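You operate a simulated robot arm through the tools that you are given. There is no shell and no other tool.

Carry out the task below with a simulated robot arm. There is one attempt and no reset: what you move stays moved.

Task
Measure the blue-taped short hose's crimp and lay it in its grade's lane.
Fine: 32.00 mm within 0.25 is GOOD, larger REDO, smaller SCRAP. Leave the caliper open.
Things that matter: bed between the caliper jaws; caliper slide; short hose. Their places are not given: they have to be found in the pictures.

It is judged by the outcome, as a careful person would: the job done as asked, and still so three seconds after it is handed in. It fails if anything else is knocked over, pushed out of place, dropped, spilled or broken.

Robot
A 5-joint arm with a two-finger parallel gripper, fixed in place. Base frame: the origin is at the foot of the arm, x ahead of it, y to its left, z up; the work surface is at about z = 940. Lengths are in mm, angles in rad, forces in N, time in s.
It reaches about 1134 mm from its shoulder. Its first joint turns from -2.601 to 2.601 rad. Payload 1.57 kg.
Tool frame: the origin (TCP) lies between the finger pads and is the grasp point; the fingertips stand 30 mm ahead of it; z points along the fingers, y is the line along which they close. Largest opening 110 mm; finger width 24, thickness 12; the body of the gripper, 48 by 112 mm, starts 78 mm behind the TCP.
Orientation is told as [roll, pitch, yaw] about the base's x, y, z axes, in that order, counted from this pose: with the fingers straight down and closing along the base's y, the tool's x points along the base's -x, its y along +y and its z along -z.

Tools
- The arm moves only by the tool jog_arm. Its argument "steps" is a list of rows, each a list of 7 numbers: the shift along the tool's x, y, z in mm, then the turn, a rotation vector about the tool's x, y, z in rad, then the finger opening in mm, from 0 to 110. In form: [[dx, dy, dz, ax, ay, az, jaw], ...]. A call has 1 to 20 rows; each row is the pose to reach, as a shift and turn from the pose commanded when the call began, along the tool's axes at that moment. Rows are played at 5 a second. More than 50 mm and 0.15 rad between two rows, or a gripper value outside its range, and nothing of the call is played. Where a pose cannot be reached the arm comes as near as it can. A force on the tool above 40 N (or 10 N above the force at the start of the call, whichever is more), or a blocked arm, ends the call early, and 0.2 s more pass. The fingers move at their own pace (about 72 mm/s each) and stop on an object; they squeeze with about 38 N. The grip force told is the motor's: it shows also when the fingers shut on nothing. Time passes only in rows, and 0.2 s behind the last, so rows that repeat a pose let the fingers close. It gives the time, the measured TCP pose, the force on the tool (base axes), the opening and the grip force at its end, in the units of the frame above (readings bear some noise), with the torque about the TCP (base axes, N m) and any sound that the robot's microphone picked up, and new pictures: "show" is both (left out), scene, wrist or none.
- Cameras (640 x 400 px; columns grow to the right, rows downward): "scene" is fixed at [218.5, -499, 1510.7]; the picture's right is [-0.82, 0.57, 0.00], its down [0.47, 0.67, -0.58] and it looks along [-0.33, -0.47, -0.82] (base axes); focal length 348 px, centre (320, 200). "wrist" rides on the gripper at [70, 16, -141] in the tool frame; the picture's right is [-0.23, 0.97, 0.00], its down [-0.85, -0.20, -0.48] and it looks along [-0.47, -0.11, 0.88] (tool axes); focal length 222 px, centre (320, 200).
- move_column(by): slides the trunk up (or, below 0, down) by that many mm; the arm rides with it, the base frame stays. It gives what a move gives, with no picture.
- measure_at(camera, pixels): for up to 12 pixels [column, row] of the newest picture of that camera ("zoom" is the newest enlarged one), the place [x, y, z] in the base frame of the surface seen there, good to about 2 mm. The clock stands still meanwhile.
- inspect(camera, box): a new picture of the part [left, top, right, bottom] of that camera's present view, enlarged. The clock stands still meanwhile.
- job_done(): hands the job in; it is judged then, once.

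Unless the task says otherwise, let go and move clear before handing in.

The tools are called after "Request:" as a command line: name --pt "numbers of a row" for each row, then --argument value for the rest, lists and objects as JSON in quotes. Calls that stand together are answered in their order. jog_arm: Moves the arm, as the interface text tells. Its arguments: {"type":"object","properties":{"steps":{"type":"array","items":{"type":"array","items":{"type":"number"}}},"show":{"type":"string","enum":["both","scene","wrist","none"]}},"required":["steps"]} The other tools are called the same way: move_column (by) slides the trunk up or down; measure_at (camera, pixels) gives the place of the surface under pixels of a picture; inspect (camera, box) takes an enlarged picture of a part of a camera's view; job_done () hands the job in.

At the start:

```text
time: 0.0
ee_pos: [-41.8, -581.2, 1207.3]
orientation: [-0.001, -0.001, 0.001]
force: [0.0, -0.1, 0.0]
torque: [0.0, 0.02, 0.0]
grip_width: 109.7
grip_force: 0.1
trunk travel left (down, up): [-941.0, 29.0]
```

scene: 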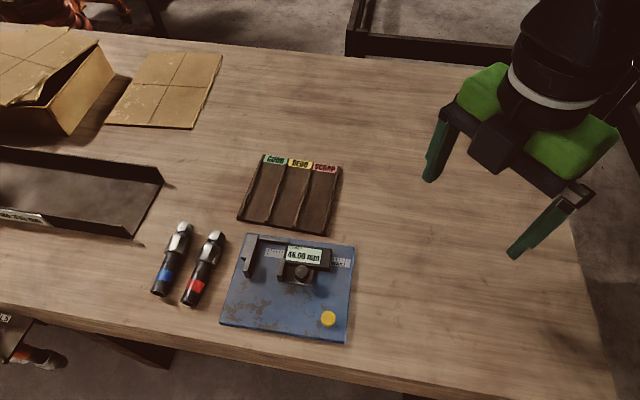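
wrist: 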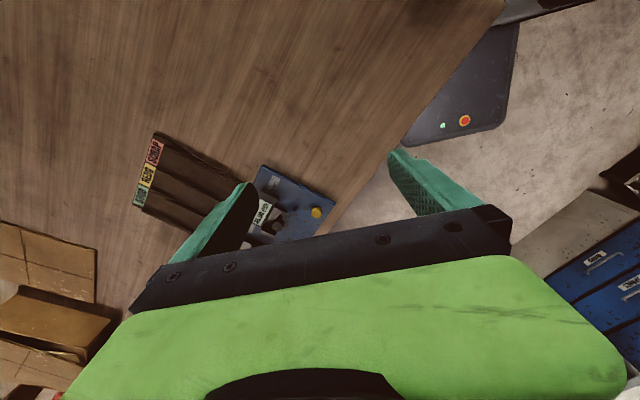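

The scene shows the two short hoses near (172,260) and (204,268), the caliper at (290,285) reading about 46 mm, and the lanes at (290,195). I'll enlarge the pictures and measure the places before moving.

Request:
inspect --camera "scene" --box '[130, 140, 370, 350]'

Request:
measure_at --camera "scene" --pixels '[[182, 232], [172, 262], [161, 291], [214, 240], [204, 268], [190, 299], [265, 170], [290, 195], [300, 270], [328, 318], [230, 310], [150, 320]]'

```text
1.90 times, centred on (250, 245) of scene
```

zoom: 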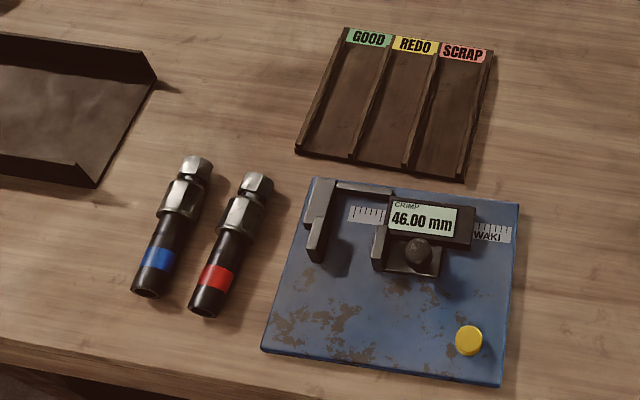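

```text
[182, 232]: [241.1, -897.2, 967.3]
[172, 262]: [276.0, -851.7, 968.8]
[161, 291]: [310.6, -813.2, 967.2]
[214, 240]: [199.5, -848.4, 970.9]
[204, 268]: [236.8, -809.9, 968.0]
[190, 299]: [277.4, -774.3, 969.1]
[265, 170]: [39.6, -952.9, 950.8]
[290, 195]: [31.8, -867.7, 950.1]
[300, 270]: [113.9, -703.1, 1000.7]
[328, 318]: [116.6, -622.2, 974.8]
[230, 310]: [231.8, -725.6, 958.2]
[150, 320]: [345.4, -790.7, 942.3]
```

The hose has a blue band near (165,275), and the caliper has a fixed jaw at the left, a sliding jaw with a knob at (302,272) and a yellow button at (328,318). I'll zoom in closer on the caliper and hoses to measure them.

Request:
inspect --camera "scene" --box '[215, 225, 365, 345]'

```text
3.33 times, centred on (290, 285) of scene
```

zoom: 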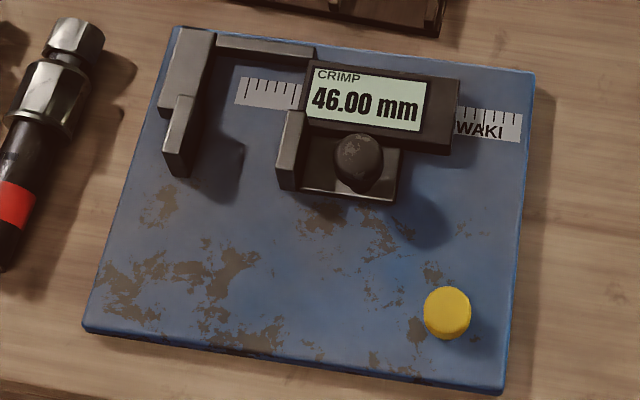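

Request:
measure_at --camera "zoom" --pixels '[[190, 45], [165, 105], [185, 98], [176, 168], [296, 112], [287, 185], [358, 150], [370, 190], [375, 100], [245, 45], [250, 110], [235, 150]]'

Request:
measure_at --camera "zoom" --pixels '[[90, 325], [500, 385], [530, 75], [180, 32], [447, 310], [195, 130], [190, 150], [283, 140], [280, 175], [350, 140], [330, 185], [395, 190]]'

```text
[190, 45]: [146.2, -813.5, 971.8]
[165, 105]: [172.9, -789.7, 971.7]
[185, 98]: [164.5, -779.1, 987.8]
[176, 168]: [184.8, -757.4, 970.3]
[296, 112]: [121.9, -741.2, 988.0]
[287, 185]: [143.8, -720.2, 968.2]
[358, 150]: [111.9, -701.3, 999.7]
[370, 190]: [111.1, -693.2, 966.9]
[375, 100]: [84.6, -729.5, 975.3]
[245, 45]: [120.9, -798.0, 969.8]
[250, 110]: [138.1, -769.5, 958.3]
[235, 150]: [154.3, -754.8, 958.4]
```

```text
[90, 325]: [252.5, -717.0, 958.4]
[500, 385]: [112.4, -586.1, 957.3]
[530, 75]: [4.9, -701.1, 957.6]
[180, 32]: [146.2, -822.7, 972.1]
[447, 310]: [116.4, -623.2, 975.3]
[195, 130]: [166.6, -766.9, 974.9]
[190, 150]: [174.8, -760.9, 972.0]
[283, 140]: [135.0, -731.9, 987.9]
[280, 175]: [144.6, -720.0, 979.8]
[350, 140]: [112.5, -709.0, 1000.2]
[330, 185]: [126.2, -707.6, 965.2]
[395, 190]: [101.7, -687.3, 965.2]
```

The board top sits at z≈958 and the jaws run to z≈988. Next I'll look closely at the blue-taped hose and the lanes.

Request:
inspect --camera "scene" --box '[140, 215, 240, 310]'

```text
4.21 times, centred on (190, 262) of scene
```

zoom: 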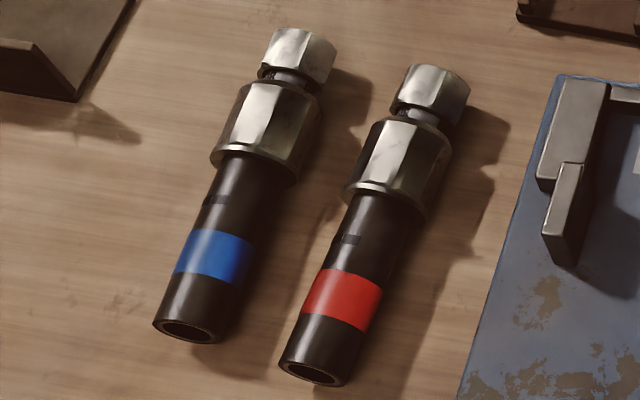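

Request:
measure_at --camera "zoom" --pixels '[[300, 38], [295, 62], [290, 80], [275, 90], [265, 120], [255, 150], [242, 165], [225, 215], [213, 255], [195, 300], [185, 325], [230, 260]]'

Request:
measure_at --camera "zoom" --pixels '[[430, 75], [405, 125], [385, 170], [375, 210], [342, 295], [315, 350], [180, 250], [245, 265], [220, 140], [300, 150], [345, 185], [275, 340]]'

Request:
inspect --camera "scene" --box '[230, 145, 350, 240]'

```text
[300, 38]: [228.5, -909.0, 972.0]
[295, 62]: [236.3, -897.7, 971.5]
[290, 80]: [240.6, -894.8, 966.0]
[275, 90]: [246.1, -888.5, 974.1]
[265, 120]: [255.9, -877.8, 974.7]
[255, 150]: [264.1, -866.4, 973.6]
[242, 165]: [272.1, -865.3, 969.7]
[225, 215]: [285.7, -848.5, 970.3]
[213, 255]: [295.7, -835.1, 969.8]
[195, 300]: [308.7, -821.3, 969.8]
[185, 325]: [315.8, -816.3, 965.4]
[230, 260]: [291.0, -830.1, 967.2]
```

```text
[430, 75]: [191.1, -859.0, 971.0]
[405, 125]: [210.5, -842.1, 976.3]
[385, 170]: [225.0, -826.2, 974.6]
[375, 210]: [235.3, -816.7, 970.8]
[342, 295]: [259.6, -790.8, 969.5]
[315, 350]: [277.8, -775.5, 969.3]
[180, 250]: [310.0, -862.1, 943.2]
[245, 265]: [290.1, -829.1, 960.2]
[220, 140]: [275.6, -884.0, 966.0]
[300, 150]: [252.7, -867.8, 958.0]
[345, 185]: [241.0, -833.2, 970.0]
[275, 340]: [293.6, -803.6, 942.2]
```

```text
4.21 times, centred on (290, 192) of scene
```

zoom: 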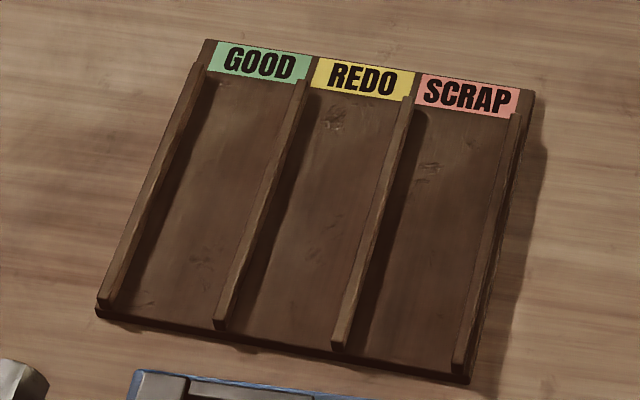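

Request:
measure_at --camera "zoom" --pixels '[[200, 65], [108, 302], [303, 85], [218, 325], [410, 100], [340, 345], [518, 118], [460, 368], [215, 200], [320, 200], [430, 230], [160, 300]]'

Request:
measure_at --camera "zoom" --pixels '[[258, 62], [362, 78], [467, 95], [168, 310], [282, 335], [400, 355], [250, 80], [355, 97], [460, 115], [205, 42], [535, 92], [470, 380]]'

```text
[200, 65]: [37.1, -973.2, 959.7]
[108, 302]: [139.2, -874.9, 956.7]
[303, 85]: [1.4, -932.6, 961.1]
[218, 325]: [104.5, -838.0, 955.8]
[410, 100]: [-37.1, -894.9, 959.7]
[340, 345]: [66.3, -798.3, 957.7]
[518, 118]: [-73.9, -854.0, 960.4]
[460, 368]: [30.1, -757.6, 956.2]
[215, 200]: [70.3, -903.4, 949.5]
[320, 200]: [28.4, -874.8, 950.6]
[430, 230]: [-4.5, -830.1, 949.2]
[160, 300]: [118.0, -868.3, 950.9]
```

```text
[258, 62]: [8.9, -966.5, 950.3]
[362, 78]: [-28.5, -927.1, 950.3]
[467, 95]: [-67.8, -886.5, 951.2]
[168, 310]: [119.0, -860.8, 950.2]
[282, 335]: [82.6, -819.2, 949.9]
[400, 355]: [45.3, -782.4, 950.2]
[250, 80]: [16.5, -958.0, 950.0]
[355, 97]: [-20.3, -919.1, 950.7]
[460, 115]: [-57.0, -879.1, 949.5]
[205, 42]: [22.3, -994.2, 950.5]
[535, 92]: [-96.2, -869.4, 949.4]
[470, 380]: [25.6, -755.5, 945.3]
```

Lane floor is z≈950 with dividers at z≈960. The hose axis, jaws and lanes all point along about 45–47°, and the knob is near (112,-705,1000). I'll first move above the caliper with the fingers turned to close along the slide direction, so I can look at it closely.

Request:
jog_arm --pt "-22 -17 10 0 0 -0.117 110" --pt "-44 -35 20 0 0 -0.234 110" --pt "-66 -52 30 0 0 -0.351 110" --pt "-88 -70 40 0 0 -0.468 110" --pt "-110 -87 50 0 0 -0.585 110" --pt "-132 -105 60 0 0 -0.703 110" --pt "-154 -122 70 0 0 -0.82 110" --pt "-154 -122 70 0 0 -0.82 110"

```text
time: 1.8
ee_pos: [113.1, -702.0, 1208.6]
orientation: [0.0, 0.0, 0.822]
force: [0.4, 0.6, 0.1]
torque: [0.01, 0.01, 0.0]
grip_width: 110.0
grip_force: 0.0
out of reach, approached as far as the arm can: row 1, 2, 3, 4, 5, 6, 7, 8
trunk travel left (down, up): [-941.0, 29.0]
```

scene: 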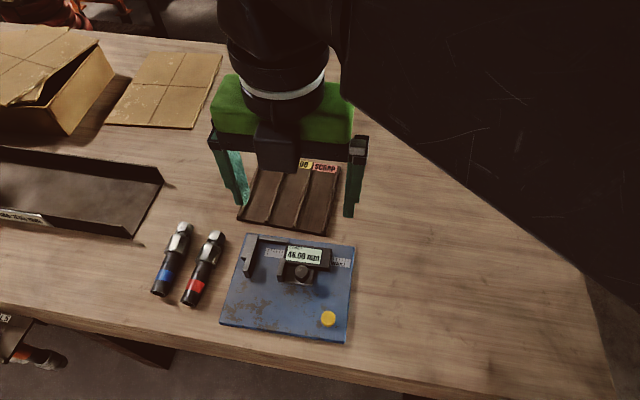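
wrist: 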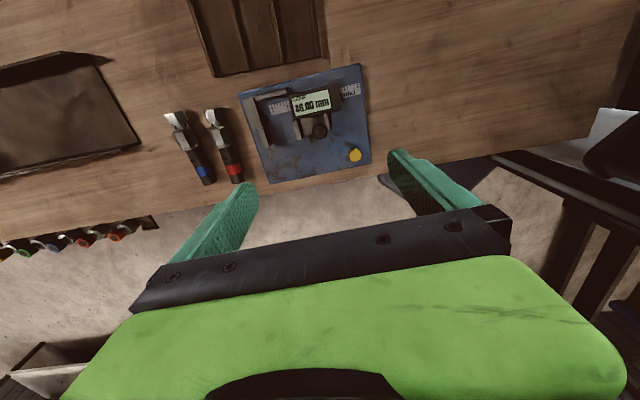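

The pose is right, but z stayed at 1208, so the arm can't reach lower at this trunk height. I'll lower the trunk 150 mm; the fingertips will still be about 28 mm above the knob.

Request:
move_column --by -140

Request:
inspect --camera "scene" --box '[0, 0, 640, 400]'

Request:
inspect --camera "wrist" --box '[160, 60, 480, 260]'

```text
time: 3.5
ee_pos: [114.2, -701.6, 1068.5]
orientation: [0.0, 0.0, 0.821]
force: [-0.2, -0.4, 1.3]
torque: [0.01, 0.03, -0.04]
grip_width: 109.7
grip_force: 0.0
trunk travel left (down, up): [-801.0, 169.0]
```

```text
1.00 times, centred on (320, 200) of scene (not enlarged: the box is as wide or as high as the picture)
```

zoom: 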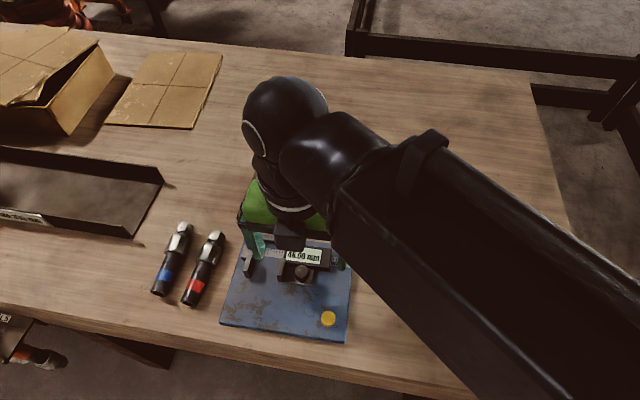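

```text
2.00 times, centred on (320, 160) of wrist
```

zoom: 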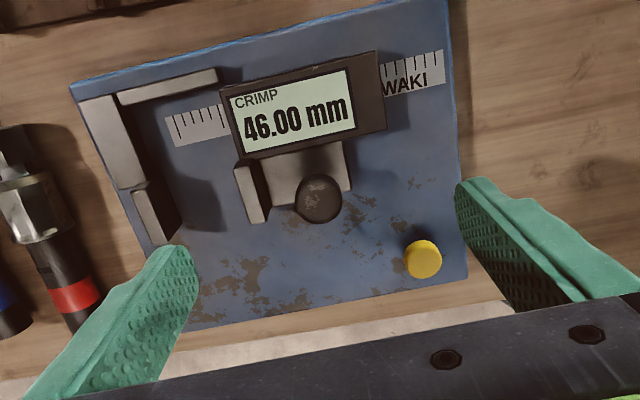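

The wrist camera reads the display clearly at 46.00. I'll measure the knob, jaws and beam from this closer view.

Request:
measure_at --camera "zoom" --pixels '[[318, 190], [299, 200], [340, 195], [318, 178], [318, 215], [240, 175], [250, 215], [237, 190], [140, 195], [158, 240], [165, 210], [165, 80]]'

Request:
measure_at --camera "zoom" --pixels '[[175, 90], [170, 100], [195, 120], [200, 150], [200, 190], [290, 155], [280, 165], [265, 200], [265, 170], [340, 165], [422, 260], [105, 130]]'

```text
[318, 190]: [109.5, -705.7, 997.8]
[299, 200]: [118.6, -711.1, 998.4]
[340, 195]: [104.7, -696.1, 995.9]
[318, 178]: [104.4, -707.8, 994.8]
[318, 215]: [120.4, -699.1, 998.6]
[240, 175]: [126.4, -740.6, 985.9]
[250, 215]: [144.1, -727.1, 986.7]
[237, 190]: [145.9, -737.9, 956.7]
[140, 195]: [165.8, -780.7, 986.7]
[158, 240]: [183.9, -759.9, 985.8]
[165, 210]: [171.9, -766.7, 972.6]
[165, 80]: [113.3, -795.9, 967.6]
```

```text
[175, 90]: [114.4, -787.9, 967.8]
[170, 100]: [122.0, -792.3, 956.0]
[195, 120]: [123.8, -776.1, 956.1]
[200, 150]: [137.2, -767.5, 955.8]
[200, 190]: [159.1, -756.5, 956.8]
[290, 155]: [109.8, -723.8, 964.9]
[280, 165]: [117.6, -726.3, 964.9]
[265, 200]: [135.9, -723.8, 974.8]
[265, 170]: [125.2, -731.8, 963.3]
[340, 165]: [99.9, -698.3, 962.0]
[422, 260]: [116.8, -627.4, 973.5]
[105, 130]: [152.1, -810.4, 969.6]
```

The knob centre is about (111.7,-702.4) with a diameter of about 21, and the moving jaw's back face leaves roughly 20 mm for a finger. I'll raise the arm a little and set the opening, so that the trunk can go lower and leave the arm free range in z.

Request:
jog_arm --pt "2.3 1.3 -40 0 0 0 90" --pt "2.3 1.3 -80 0 0 0 60" --pt "2.3 1.3 -120 0 0 0 32" --pt "2.3 1.3 -120 0 0 0 32" --show "none"

```text
time: 4.5
ee_pos: [113.1, -700.8, 1068.8]
orientation: [0.001, 0.0, 0.82]
force: [-0.3, 0.5, -0.1]
torque: [0.0, 0.03, 0.02]
grip_width: 31.8
grip_force: 0.0
out of reach, approached as far as the arm can: row 1, 2, 3, 4
trunk travel left (down, up): [-801.0, 169.0]
```

The arm didn't rise either, so height evidently comes only from the trunk while jogs move in the plane. I'll centre over the knob with a flat jog and see whether it is still reported out of reach.

Request:
jog_arm --pt "2.1 0 0 0 0 0 32" --pt "2.1 0 0 0 0 0 32" --show "both"

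```text
time: 5.1
ee_pos: [111.3, -702.3, 1069.0]
orientation: [0.0, 0.0, 0.82]
force: [0.2, 0.4, 0.1]
torque: [-0.02, 0.07, -0.01]
grip_width: 32.0
grip_force: 0.1
trunk travel left (down, up): [-801.0, 169.0]
```

scene: 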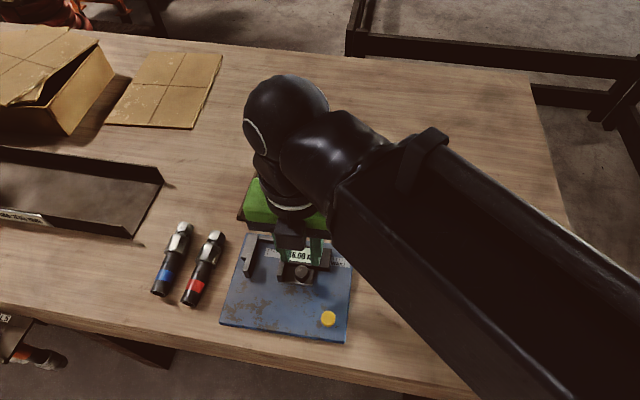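
wrist: 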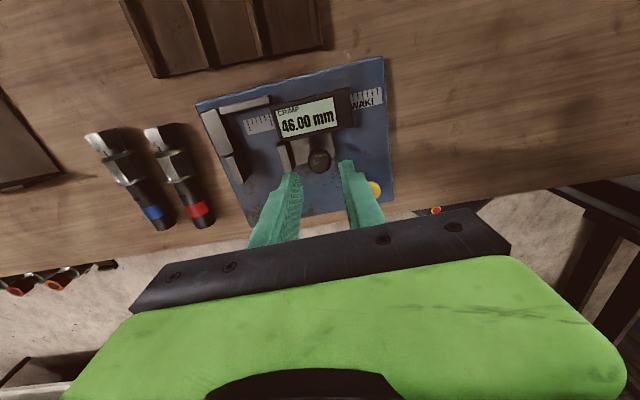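

TCP is at (111.3,-702.3), centred over the knob, and the reach warning is gone. I'll narrow the fingers to 29 mm and lower so the tips straddle the top of the knob.

Request:
jog_arm --pt "0 0 0 0 0 0 29" --pt "0 0 0 0 0 0 29" --show "none"

Request:
move_column --by -45

Request:
inspect --camera "wrist" --box '[180, 60, 440, 240]'

```text
time: 5.7
ee_pos: [111.9, -702.4, 1067.7]
orientation: [0.0, -0.001, 0.82]
force: [-0.2, 0.4, 1.0]
torque: [-0.01, 0.04, 0.01]
grip_width: 29.0
grip_force: 0.0
trunk travel left (down, up): [-801.0, 169.0]
```

```text
time: 6.5
ee_pos: [112.9, -702.5, 1024.1]
orientation: [0.0, -0.001, 0.82]
force: [-0.2, 0.4, -0.6]
torque: [0.02, 0.0, 0.01]
grip_width: 29.2
grip_force: 0.1
trunk travel left (down, up): [-756.0, 214.0]
```

```text
2.22 times, centred on (310, 150) of wrist
```

zoom: 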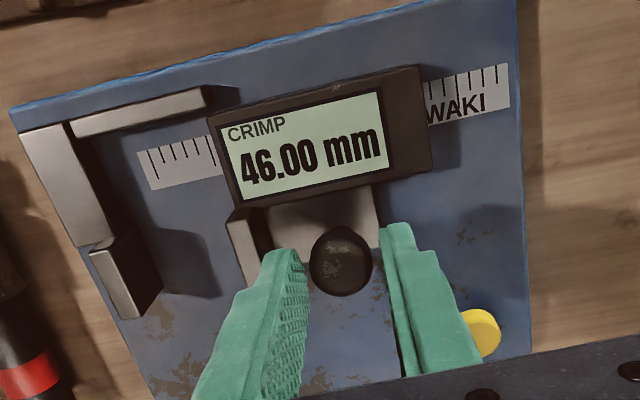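

The fingertips straddle the knob (zoom around (340,262)) with clearance both sides. I'll go 16 mm further down and then close gently.

Request:
move_column --by -16

Request:
jog_arm --pt "0 0 0 0 0 0 24" --pt "0 0 0 0 0 0 20" --pt "0 0 0 0 0 0 20" --show "wrist"

```text
time: 7.2
ee_pos: [112.6, -702.6, 1006.3]
orientation: [0.001, 0.002, 0.82]
force: [-0.4, -0.5, -0.1]
torque: [-0.05, -0.03, -0.02]
grip_width: 28.7
grip_force: 0.2
trunk travel left (down, up): [-740.0, 230.0]
```

```text
time: 8.0
ee_pos: [113.6, -702.6, 1005.6]
orientation: [-0.001, 0.0, 0.82]
force: [3.3, -3.4, 2.4]
torque: [-0.13, -0.1, -0.03]
grip_width: 24.9
grip_force: 2.5
trunk travel left (down, up): [-740.0, 230.0]
```

wrist: 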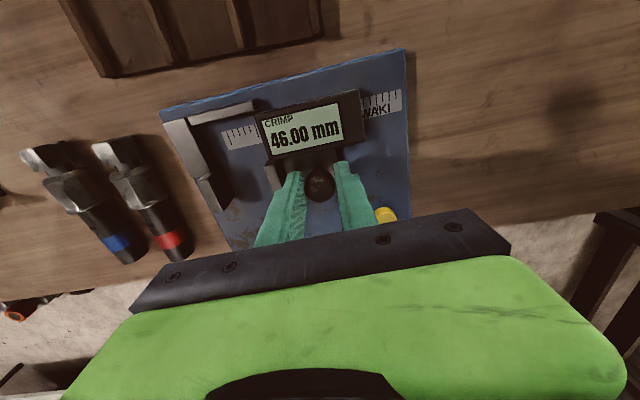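

The fingers hold the knob at 24.9 mm. I'll slide toward the fixed jaw in small steps, as an empty zero check of the caliper.

Request:
jog_arm --pt "0 -3 0 0 0 0 22" --pt "0 -7 0 0 0 0 22" --pt "0 -12 0 0 0 0 22" --pt "0 -17 0 0 0 0 22" --pt "0 -20 0 0 0 0 22" --pt "0 -20 0 0 0 0 22" --show "wrist"

Request:
inspect --camera "wrist" --box '[180, 60, 440, 240]'

```text
time: 9.4
ee_pos: [126.3, -716.2, 1007.4]
orientation: [-0.001, 0.0, 0.82]
force: [3.0, 3.1, 0.8]
torque: [0.2, -0.18, -0.02]
grip_width: 23.2
grip_force: 35.8
trunk travel left (down, up): [-740.0, 230.0]
```

wrist: 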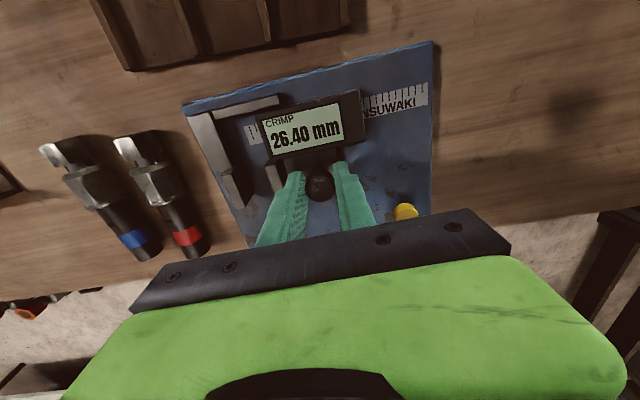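

```text
2.22 times, centred on (310, 150) of wrist
```

zoom: 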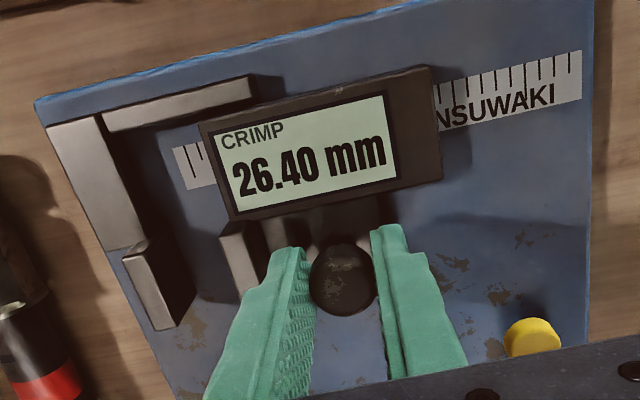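

The slide moved smoothly and reads 26.40, with low force. I'll continue to just short of closed, then step gently into contact.

Request:
jog_arm --pt "0 -4 0 0 0 0 22" --pt "0 -8 0 0 0 0 22" --pt "0 -13 0 0 0 0 22" --pt "0 -18 0 0 0 0 22" --pt "0 -22 0 0 0 0 22" --pt "0 -24 0 0 0 0 22" --pt "0 -24 0 0 0 0 22" --show "wrist"

Request:
inspect --camera "wrist" --box '[180, 60, 440, 240]'

```text
time: 11.0
ee_pos: [140.8, -732.1, 1008.0]
orientation: [0.0, 0.0, 0.818]
force: [-21.6, 14.4, 4.5]
torque: [0.29, 0.48, 0.06]
grip_width: 23.5
grip_force: 35.7
trunk travel left (down, up): [-740.0, 230.0]
```

wrist: 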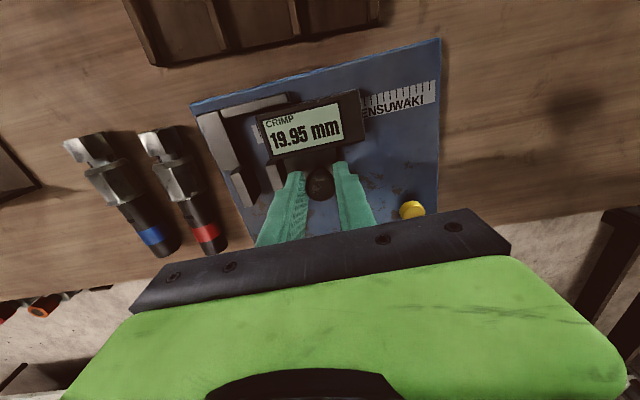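

```text
2.22 times, centred on (310, 150) of wrist
```

zoom: 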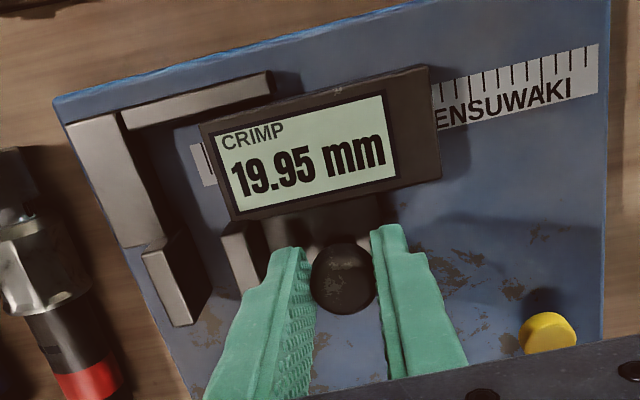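

The reading stopped at 19.95 with about 26 N along the slide, although the TCP moved 21 mm. The slide seems to bottom out near 20 and the base may have slid, so I'll check where the board is now.

Request:
inspect --camera "scene" --box '[130, 200, 370, 350]'

Request:
inspect --camera "scene" --box '[215, 225, 365, 345]'

```text
2.67 times, centred on (250, 275) of scene
```

zoom: 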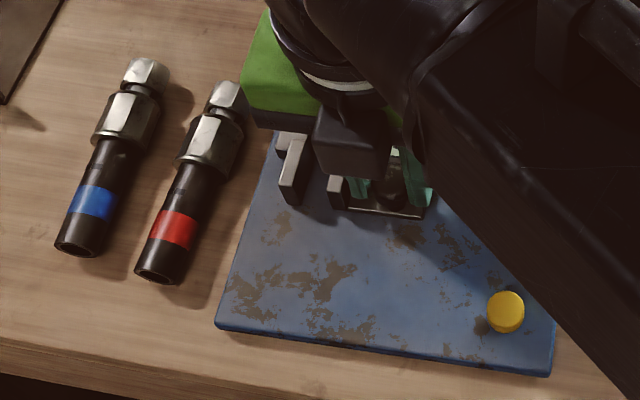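

```text
3.33 times, centred on (290, 285) of scene
```

zoom: 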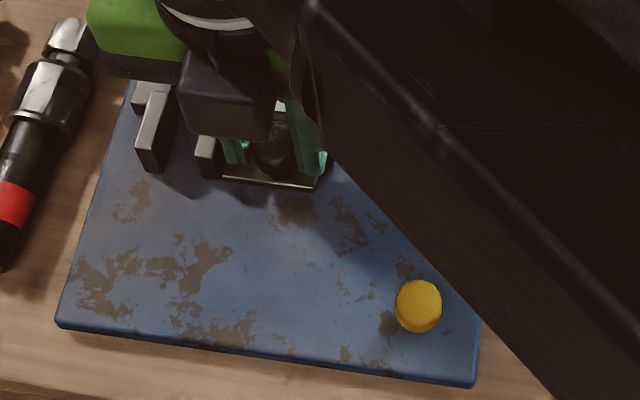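

The board slid roughly 14 mm toward the fixed-jaw side (corner from zoom (90,325) to (62,322)); nothing was hit. I'll draw the slide back open slowly, and once it reaches its open stop use the knob to bring the base back to where it was.

Request:
jog_arm --pt "0 4 0 0 0 0 22" --pt "0 8 0 0 0 0 22" --pt "0 12 0 0 0 0 22" --pt "0 16 0 0 0 0 22" --pt "0 20 0 0 0 0 22" --pt "0 24 0 0 0 0 22" --pt "0 24 0 0 0 0 22" --show "wrist"

Request:
inspect --camera "scene" --box '[215, 225, 365, 345]'

```text
time: 12.6
ee_pos: [125.1, -715.6, 1007.1]
orientation: [-0.001, 0.003, 0.82]
force: [-8.8, -9.7, 24.0]
torque: [-0.38, 0.34, 0.0]
grip_width: 23.2
grip_force: 36.0
trunk travel left (down, up): [-740.0, 230.0]
```

wrist: 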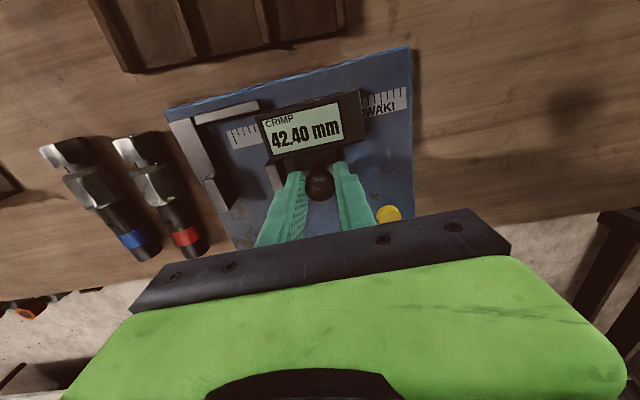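

```text
3.33 times, centred on (290, 285) of scene
```

zoom: 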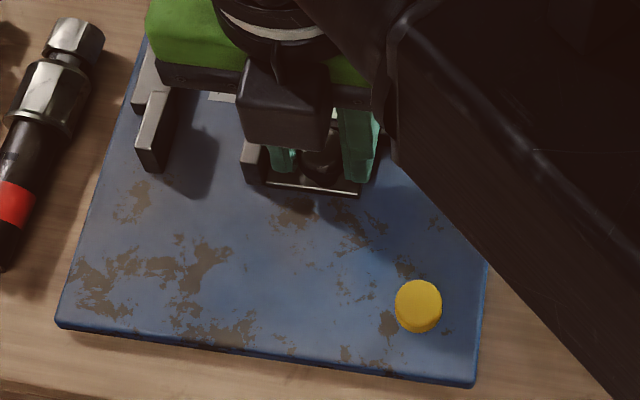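

The slide is open again at 42.40 with the base still displaced, and there is a 24 N vertical strain in the grip. I'll open the fingers to relieve it and check the forces.

Request:
jog_arm --pt "0 0 0 0 0 0 25" --pt "0 0 0 0 0 0 28" --pt "0 0 0 0 0 0 28" --show "wrist"

Request:
inspect --camera "wrist" --box '[180, 60, 440, 240]'

```text
time: 13.4
ee_pos: [126.9, -715.9, 1006.8]
orientation: [0.001, 0.0, 0.821]
force: [0.1, 0.2, -0.4]
torque: [0.02, 0.0, 0.01]
grip_width: 27.9
grip_force: 0.1
trunk travel left (down, up): [-740.0, 230.0]
```

wrist: 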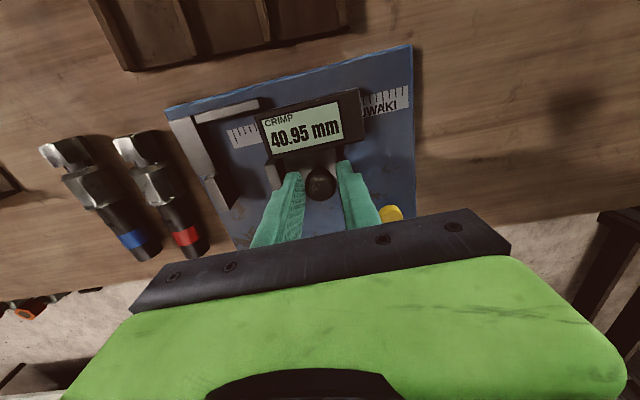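

```text
2.22 times, centred on (310, 150) of wrist
```

zoom: 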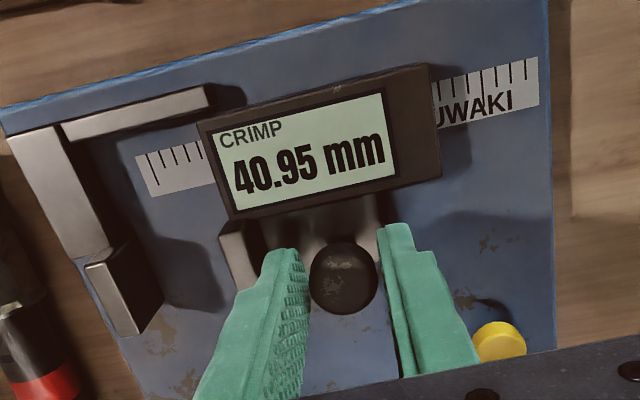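

Forces are now zero and the slide reads 40.95. I'll measure how far the base has shifted, using the same landmarks as before: the near-left corner, the button and the fixed jaw.

Request:
inspect --camera "scene" --box '[215, 225, 365, 345]'

Request:
measure_at --camera "zoom" --pixels '[[66, 322], [418, 303], [470, 378], [158, 95], [150, 165], [420, 295], [62, 322], [475, 382]]'

```text
3.33 times, centred on (290, 285) of scene
```

zoom: 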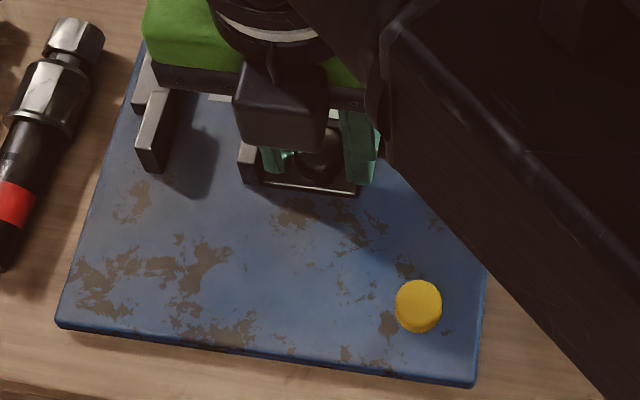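

```text
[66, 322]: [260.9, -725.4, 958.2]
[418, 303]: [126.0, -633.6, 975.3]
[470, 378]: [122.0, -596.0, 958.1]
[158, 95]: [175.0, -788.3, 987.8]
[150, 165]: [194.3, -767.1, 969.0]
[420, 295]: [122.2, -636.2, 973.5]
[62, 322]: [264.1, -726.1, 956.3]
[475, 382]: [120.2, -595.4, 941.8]
```

The base has moved about 14 mm along the slide direction with no rotation. I'll push the knob toward the open end with the fingers loose, and see whether the slide stops at 46.

Request:
jog_arm --pt "0 3 0 0 0 0 28" --pt "0 6 0 0 0 0 28" --pt "0 9 0 0 0 0 28" --pt "0 12 0 0 0 0 28" --pt "0 12 0 0 0 0 28" --show "wrist"

Request:
inspect --camera "scene" --box '[215, 225, 365, 345]'

```text
time: 14.6
ee_pos: [117.2, -709.0, 1006.5]
orientation: [-0.001, 0.0, 0.82]
force: [5.1, -7.2, 3.7]
torque: [-0.17, -0.18, -0.04]
grip_width: 35.6
grip_force: 4.3
trunk travel left (down, up): [-740.0, 230.0]
```

wrist: 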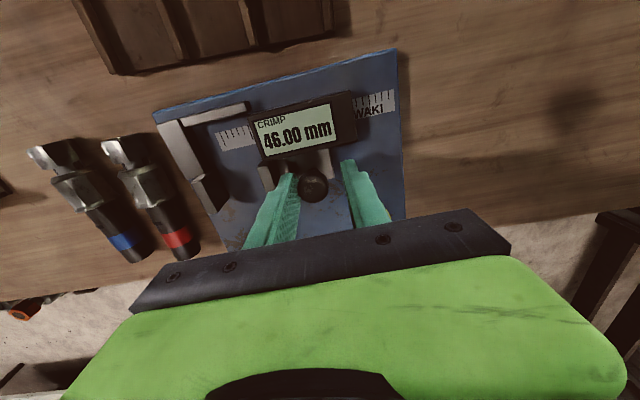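

```text
3.33 times, centred on (290, 285) of scene
```

zoom: 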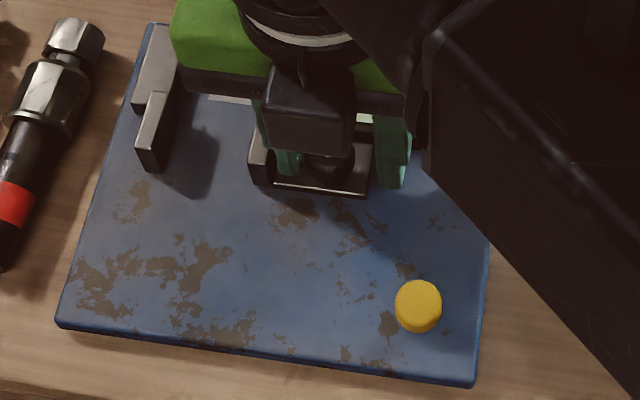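

The slide stops at 46.00 and the fingers merely yielded (35.6 mm). I'll recentre on the knob, grip it, and then draw the base back with the firm grip.

Request:
jog_arm --pt "0 -3 0 0 0 0 30" --pt "0 -6 0 0 0 0 30" --pt "0 -6 0 0 0 0 26" --pt "0 -6 0 0 0 0 22" --pt "0 -6 0 0 0 0 22" --pt "0 -6 0 0 0 0 22" --show "wrist"

Request:
inspect --camera "wrist" --box '[180, 60, 440, 240]'

```text
time: 16.0
ee_pos: [122.7, -713.3, 1005.4]
orientation: [0.0, -0.001, 0.821]
force: [2.0, -3.4, 1.7]
torque: [-0.1, -0.03, 0.01]
grip_width: 25.7
grip_force: 2.0
trunk travel left (down, up): [-740.0, 230.0]
```

wrist: 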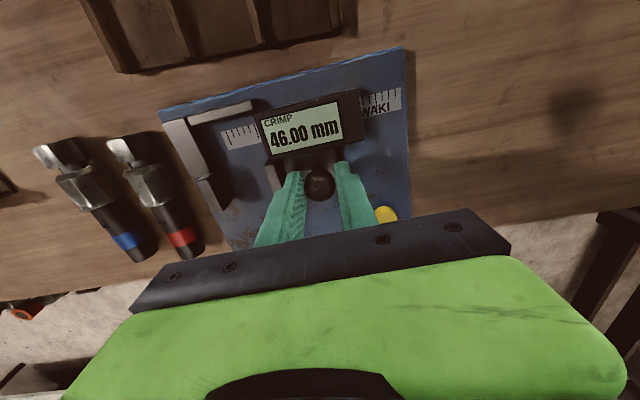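

```text
2.22 times, centred on (310, 150) of wrist
```

zoom: 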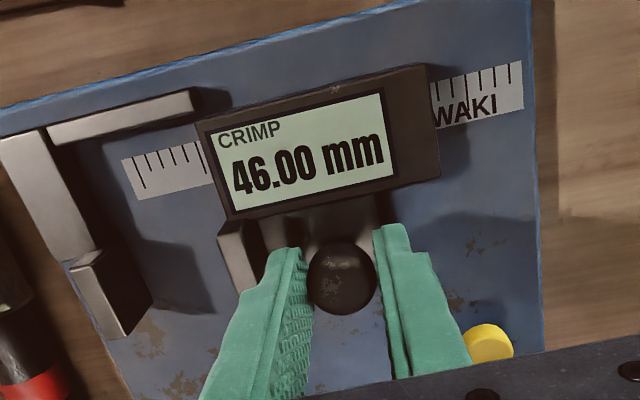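

Only the left finger touches the knob (25.7 mm), so I'll shift about 1.3 mm toward it and close fully to get a two-sided grip.

Request:
jog_arm --pt "0 -1.3 0 0 0 0 22" --pt "0 -1.3 0 0 0 0 15" --pt "0 -1.3 0 0 0 0 15" --pt "0 -1.3 0 0 0 0 15" --show "none"

```text
time: 17.0
ee_pos: [122.7, -712.8, 1007.6]
orientation: [0.0, -0.002, 0.822]
force: [0.8, 0.4, -0.3]
torque: [0.0, 0.07, -0.02]
grip_width: 23.4
grip_force: 35.6
trunk travel left (down, up): [-740.0, 230.0]
```

Gripped firmly (23.4 mm, 35.6 N). I'll draw the base back toward its original place by about 14 mm, slowly.

Request:
jog_arm --pt "0 2 0 0 0 0 15" --pt "0 4 0 0 0 0 15" --pt "0 6 0 0 0 0 15" --pt "0 8 0 0 0 0 15" --pt "0 10 0 0 0 0 15" --pt "0 12 0 0 0 0 15" --pt "0 14 0 0 0 0 15" --pt "0 14 0 0 0 0 15" --show "none"

Request:
inspect --camera "scene" --box '[215, 225, 365, 345]'

```text
time: 17.8
ee_pos: [123.1, -712.0, 1006.9]
orientation: [-0.01, 0.002, 0.82]
force: [5.3, -5.9, 4.6]
torque: [-0.22, -0.4, 0.02]
grip_width: 23.5
grip_force: 35.7
trunk travel left (down, up): [-740.0, 230.0]
stopped in row 3: the force on the tool passed its limit at 44 N (the readings are from after the stop); the commanded pose is now the measured one
```

```text
3.33 times, centred on (290, 285) of scene
```

zoom: 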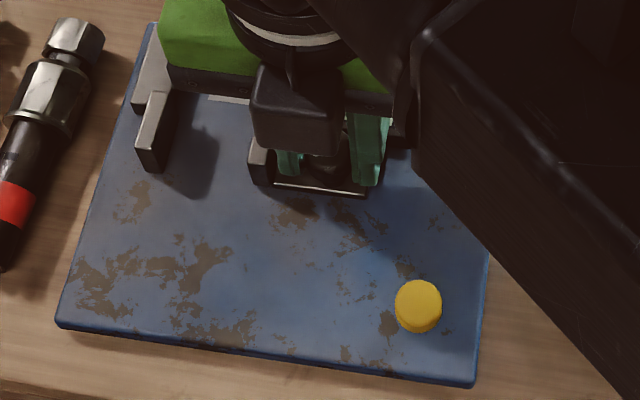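

The drag stopped at 44 N without moving the base, so it sticks. Earlier it slid at about 26 N once already moving. I'll back the slide off 10 mm and come into the open stop at the same speed as before, which the force guard still limits.

Request:
jog_arm --pt "0 -4 0 0 0 0 15" --pt "0 -8 0 0 0 0 15" --pt "0 -11 0 0 0 0 15" --pt "0 -11 0 0 0 0 15" --pt "0 -7 0 0 0 0 15" --pt "0 -3 0 0 0 0 15" --pt "0 1 0 0 0 0 15" --pt "0 5 0 0 0 0 15" --pt "0 9 0 0 0 0 15" --pt "0 13 0 0 0 0 15" --pt "0 15 0 0 0 0 15" --pt "0 15 0 0 0 0 15" --show "wrist"

Request:
inspect --camera "scene" --box '[215, 225, 365, 345]'

```text
time: 19.6
ee_pos: [123.0, -712.8, 1007.4]
orientation: [-0.023, 0.003, 0.823]
force: [7.3, -6.8, 3.0]
torque: [-0.37, -0.41, 0.1]
grip_width: 23.4
grip_force: 35.6
trunk travel left (down, up): [-740.0, 230.0]
stopped in row 9: the force on the tool passed its limit at 46 N (the readings are from after the stop); the commanded pose is now the measured one
```

wrist: 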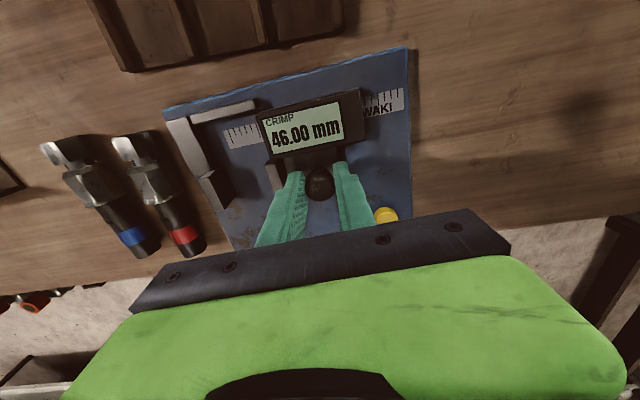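

```text
3.33 times, centred on (290, 285) of scene
```

zoom: 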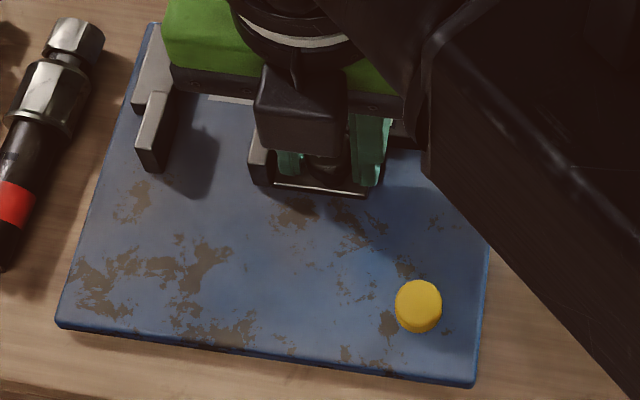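

The base still holds at 46 N, and roll has drifted to −0.023. I'll unload some of its weight by raising the trunk slightly while gripping, and read the vertical force.

Request:
move_column --by 2

```text
time: 20.1
ee_pos: [123.1, -713.4, 1006.8]
orientation: [-0.018, 0.002, 0.824]
force: [9.0, 0.9, 0.5]
torque: [0.07, -0.2, 0.03]
grip_width: 23.7
grip_force: 35.6
trunk travel left (down, up): [-742.0, 228.0]
```

Request:
move_column --by 3

```text
time: 20.7
ee_pos: [121.7, -712.3, 1010.8]
orientation: [-0.018, 0.003, 0.824]
force: [6.6, -1.7, -0.9]
torque: [0.1, -0.21, -0.02]
grip_width: 23.4
grip_force: 35.9
trunk travel left (down, up): [-745.0, 225.0]
```

The fingers just slip up the knob, so that doesn't unload the base. I'll release the knob, lift clear and look at everything before choosing a cleaner way to nudge the base back.

Request:
jog_arm --pt "0 0 0 0 0 0 27" --pt "0 0 0 0 0 0 32" --pt "0 0 0 0 0 0 32" --show "none"

Request:
move_column --by 70

Request:
jog_arm --pt "0 0 0 -0.012 -0.013 0 32" --pt "0 0 0 -0.012 -0.013 0 32" --show "both"

```text
time: 21.5
ee_pos: [121.0, -712.0, 1012.8]
orientation: [-0.02, 0.005, 0.824]
force: [-0.2, -0.9, -0.6]
torque: [0.0, 0.02, 0.02]
grip_width: 31.9
grip_force: 0.1
trunk travel left (down, up): [-745.0, 225.0]
```

```text
time: 22.6
ee_pos: [121.2, -710.5, 1082.8]
orientation: [-0.019, 0.002, 0.824]
force: [-1.2, 0.2, -0.3]
torque: [-0.01, 0.01, -0.03]
grip_width: 31.8
grip_force: 0.1
trunk travel left (down, up): [-815.0, 155.0]
```

```text
time: 23.1
ee_pos: [121.1, -711.6, 1082.7]
orientation: [-0.008, -0.01, 0.823]
force: [0.5, 0.4, -0.6]
torque: [-0.01, -0.01, -0.02]
grip_width: 31.9
grip_force: 0.1
trunk travel left (down, up): [-815.0, 155.0]
```

scene: 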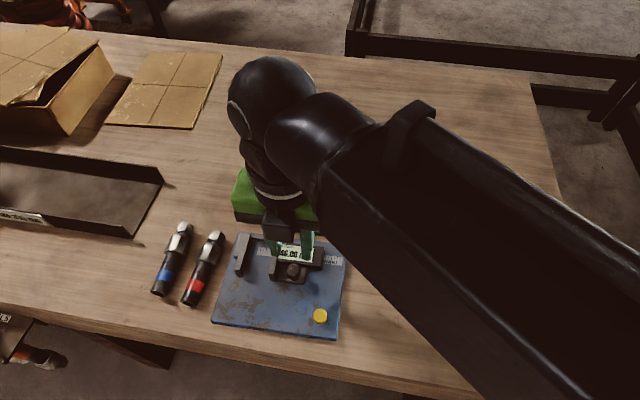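
wrist: 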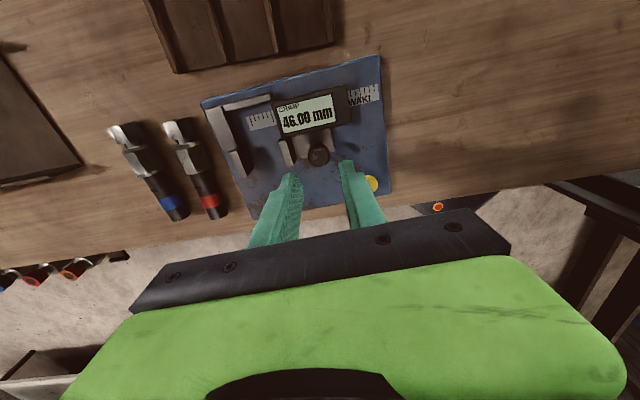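

The slide stays at 46.00 and the arm is clear. I'll straighten the tool, close the fingers and measure the fixed jaw's outside face at (232,150) in the wrist view, so that I can push directly on it.

Request:
jog_arm --pt "0 0 0 -0.008 0.01 0 20" --pt "0 0 0 -0.008 0.01 0 0" --pt "0 0 0 -0.008 0.01 0 0" --show "none"

Request:
inspect --camera "wrist" --box '[90, 70, 410, 230]'

```text
time: 23.9
ee_pos: [121.1, -710.6, 1082.3]
orientation: [0.002, 0.002, 0.825]
force: [-0.7, 0.2, 0.7]
torque: [0.0, 0.01, 0.0]
grip_width: 0.2
grip_force: 21.6
trunk travel left (down, up): [-815.0, 155.0]
```

```text
2.00 times, centred on (250, 150) of wrist
```

zoom: 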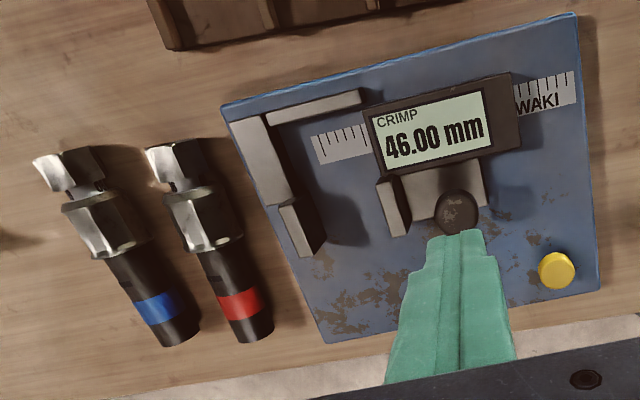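

Request:
measure_at --camera "zoom" --pixels '[[240, 125], [272, 200], [235, 135], [265, 190], [283, 210], [302, 248], [222, 112], [322, 335], [240, 160], [290, 260], [193, 165], [215, 230]]'

```text
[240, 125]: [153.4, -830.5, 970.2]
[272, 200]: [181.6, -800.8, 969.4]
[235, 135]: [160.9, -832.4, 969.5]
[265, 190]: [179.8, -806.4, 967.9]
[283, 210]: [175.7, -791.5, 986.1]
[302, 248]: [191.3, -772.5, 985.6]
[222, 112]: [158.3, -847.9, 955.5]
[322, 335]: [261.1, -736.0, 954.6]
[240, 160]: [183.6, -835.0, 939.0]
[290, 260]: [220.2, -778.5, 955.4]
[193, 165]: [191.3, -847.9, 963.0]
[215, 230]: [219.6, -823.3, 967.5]
```

The fixed jaw tip's outer face is near U≈−668 along the slide axis, with clear space before the red hose. With the fingers closed I'll move over that gap, still high.

Request:
jog_arm --pt "0 -30 0 0 0 0 0" --pt "0 -60 0 0 0 0 0" --pt "0 -90 0 0 0 0 0" --pt "0 -116.5 0 0 0 0 0" --pt "0 -116.5 0 0 0 0 0" --show "scene"

Request:
inspect --camera "wrist" --box '[180, 60, 440, 240]'

```text
time: 25.1
ee_pos: [206.8, -790.0, 1082.9]
orientation: [0.0, 0.002, 0.825]
force: [0.4, 0.8, -0.1]
torque: [0.01, 0.02, -0.01]
grip_width: 0.1
grip_force: 21.3
trunk travel left (down, up): [-815.0, 155.0]
```

scene: 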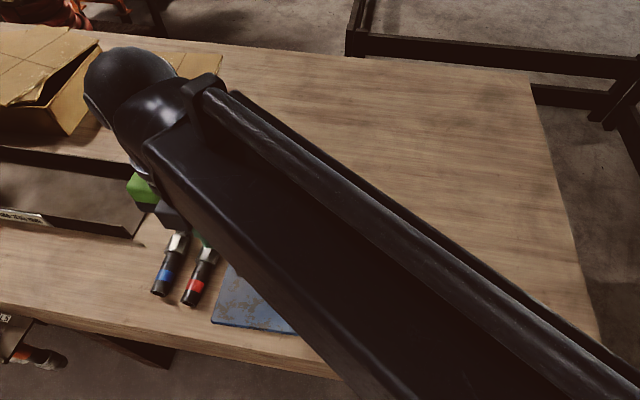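

```text
2.22 times, centred on (310, 150) of wrist
```

zoom: 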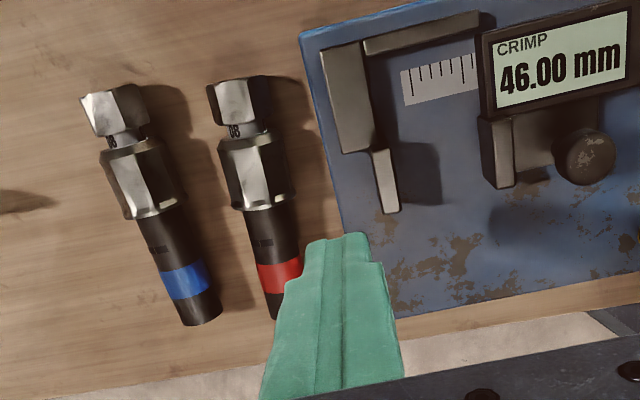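

From here the hoses and the fixed jaw are seen well. I'll take measurements of the jaw's outer side and the red hose's near side before descending.

Request:
measure_at --camera "zoom" --pixels '[[375, 155], [392, 205], [372, 160], [385, 205], [350, 145], [335, 80], [338, 175], [290, 190], [296, 262], [288, 180], [345, 240], [345, 220]]'

```text
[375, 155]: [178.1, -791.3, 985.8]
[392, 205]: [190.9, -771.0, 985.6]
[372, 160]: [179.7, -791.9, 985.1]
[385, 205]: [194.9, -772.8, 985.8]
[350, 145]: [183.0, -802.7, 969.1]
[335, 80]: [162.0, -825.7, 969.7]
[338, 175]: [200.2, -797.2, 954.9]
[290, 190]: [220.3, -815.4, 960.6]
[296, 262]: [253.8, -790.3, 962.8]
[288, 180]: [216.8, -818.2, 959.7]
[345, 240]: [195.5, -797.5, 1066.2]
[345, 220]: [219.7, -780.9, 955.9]
```

The jaw's outer face is at about U=−671, the red hose's near side is at −717 to −724, and my closed fingers span −702 to −678, so both are clear. I'll descend so the tips are at z≈966.

Request:
move_column --by -87

Request:
inspect --camera "wrist" --box '[180, 60, 440, 240]'

```text
time: 26.4
ee_pos: [206.9, -791.3, 995.1]
orientation: [0.0, 0.002, 0.824]
force: [0.3, 0.0, 0.0]
torque: [0.01, -0.03, 0.05]
grip_width: 0.0
grip_force: 21.4
trunk travel left (down, up): [-728.0, 242.0]
```

```text
2.22 times, centred on (310, 150) of wrist
```

zoom: 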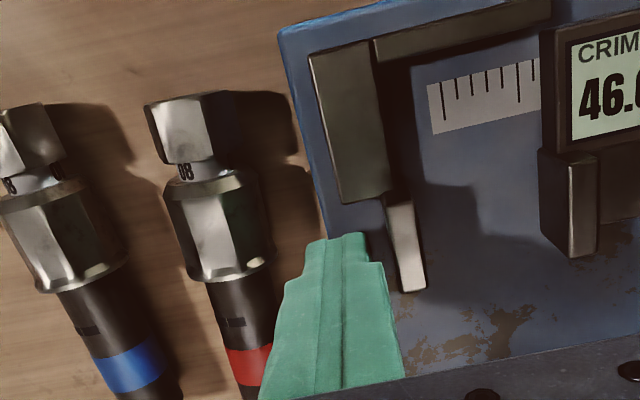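

The fingers sit beside the jaw tip without touching. I'll push toward the open end at moderate speed; contact should come after about 7 mm, with about 14 mm of base travel wanted after that.

Request:
jog_arm --pt "0 4 0 0 0 0 0" --pt "0 8 0 0 0 0 0" --pt "0 12 0 0 0 0 0" --pt "0 16 0 0 0 0 0" --pt "0 19 0 0 0 0 0" --pt "0 19 0 0 0 0 0" --show "none"

Request:
inspect --camera "wrist" --box '[180, 60, 440, 240]'

```text
time: 27.3
ee_pos: [201.2, -784.1, 995.1]
orientation: [-0.012, 0.005, 0.825]
force: [6.1, -5.7, 5.7]
torque: [0.02, -0.05, -0.04]
grip_width: 0.0
grip_force: 21.2
trunk travel left (down, up): [-728.0, 242.0]
stopped in row 4: the force on the tool passed its limit at 47 N (the readings are from after the stop); the commanded pose is now the measured one
```

```text
2.22 times, centred on (310, 150) of wrist
```

zoom: 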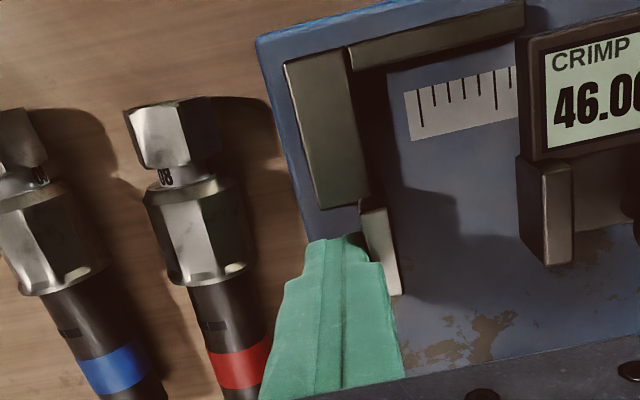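

It still holds at a 47 N peak, part of which may be the moving arm's impulse. I'll try a slow push in small steps so the load builds up smoothly.

Request:
jog_arm --pt "0 0.5 0 0 0 0 0" --pt "0 1 0 0 0 0 0" --pt "0 1.5 0 0 0 0 0" --pt "0 2 0 0 0 0 0" --pt "0 2.0 0 0 0 0 0" --show "none"

```text
time: 28.5
ee_pos: [200.5, -783.6, 993.0]
orientation: [-0.012, 0.007, 0.827]
force: [20.6, -24.4, 19.0]
torque: [-0.09, -0.05, -0.02]
grip_width: 0.0
grip_force: 21.1
trunk travel left (down, up): [-728.0, 242.0]
```

The reaction is 32 N along the slide but also 19 N vertical: the tool is pressing the base down, which explains the sticking. I'll raise the trunk slightly to remove that downward load.

Request:
move_column --by 3

```text
time: 29.0
ee_pos: [199.1, -784.5, 995.6]
orientation: [-0.005, 0.004, 0.825]
force: [11.5, -8.1, -13.6]
torque: [-0.23, -0.24, -0.09]
grip_width: 0.0
grip_force: 21.1
trunk travel left (down, up): [-731.0, 239.0]
```

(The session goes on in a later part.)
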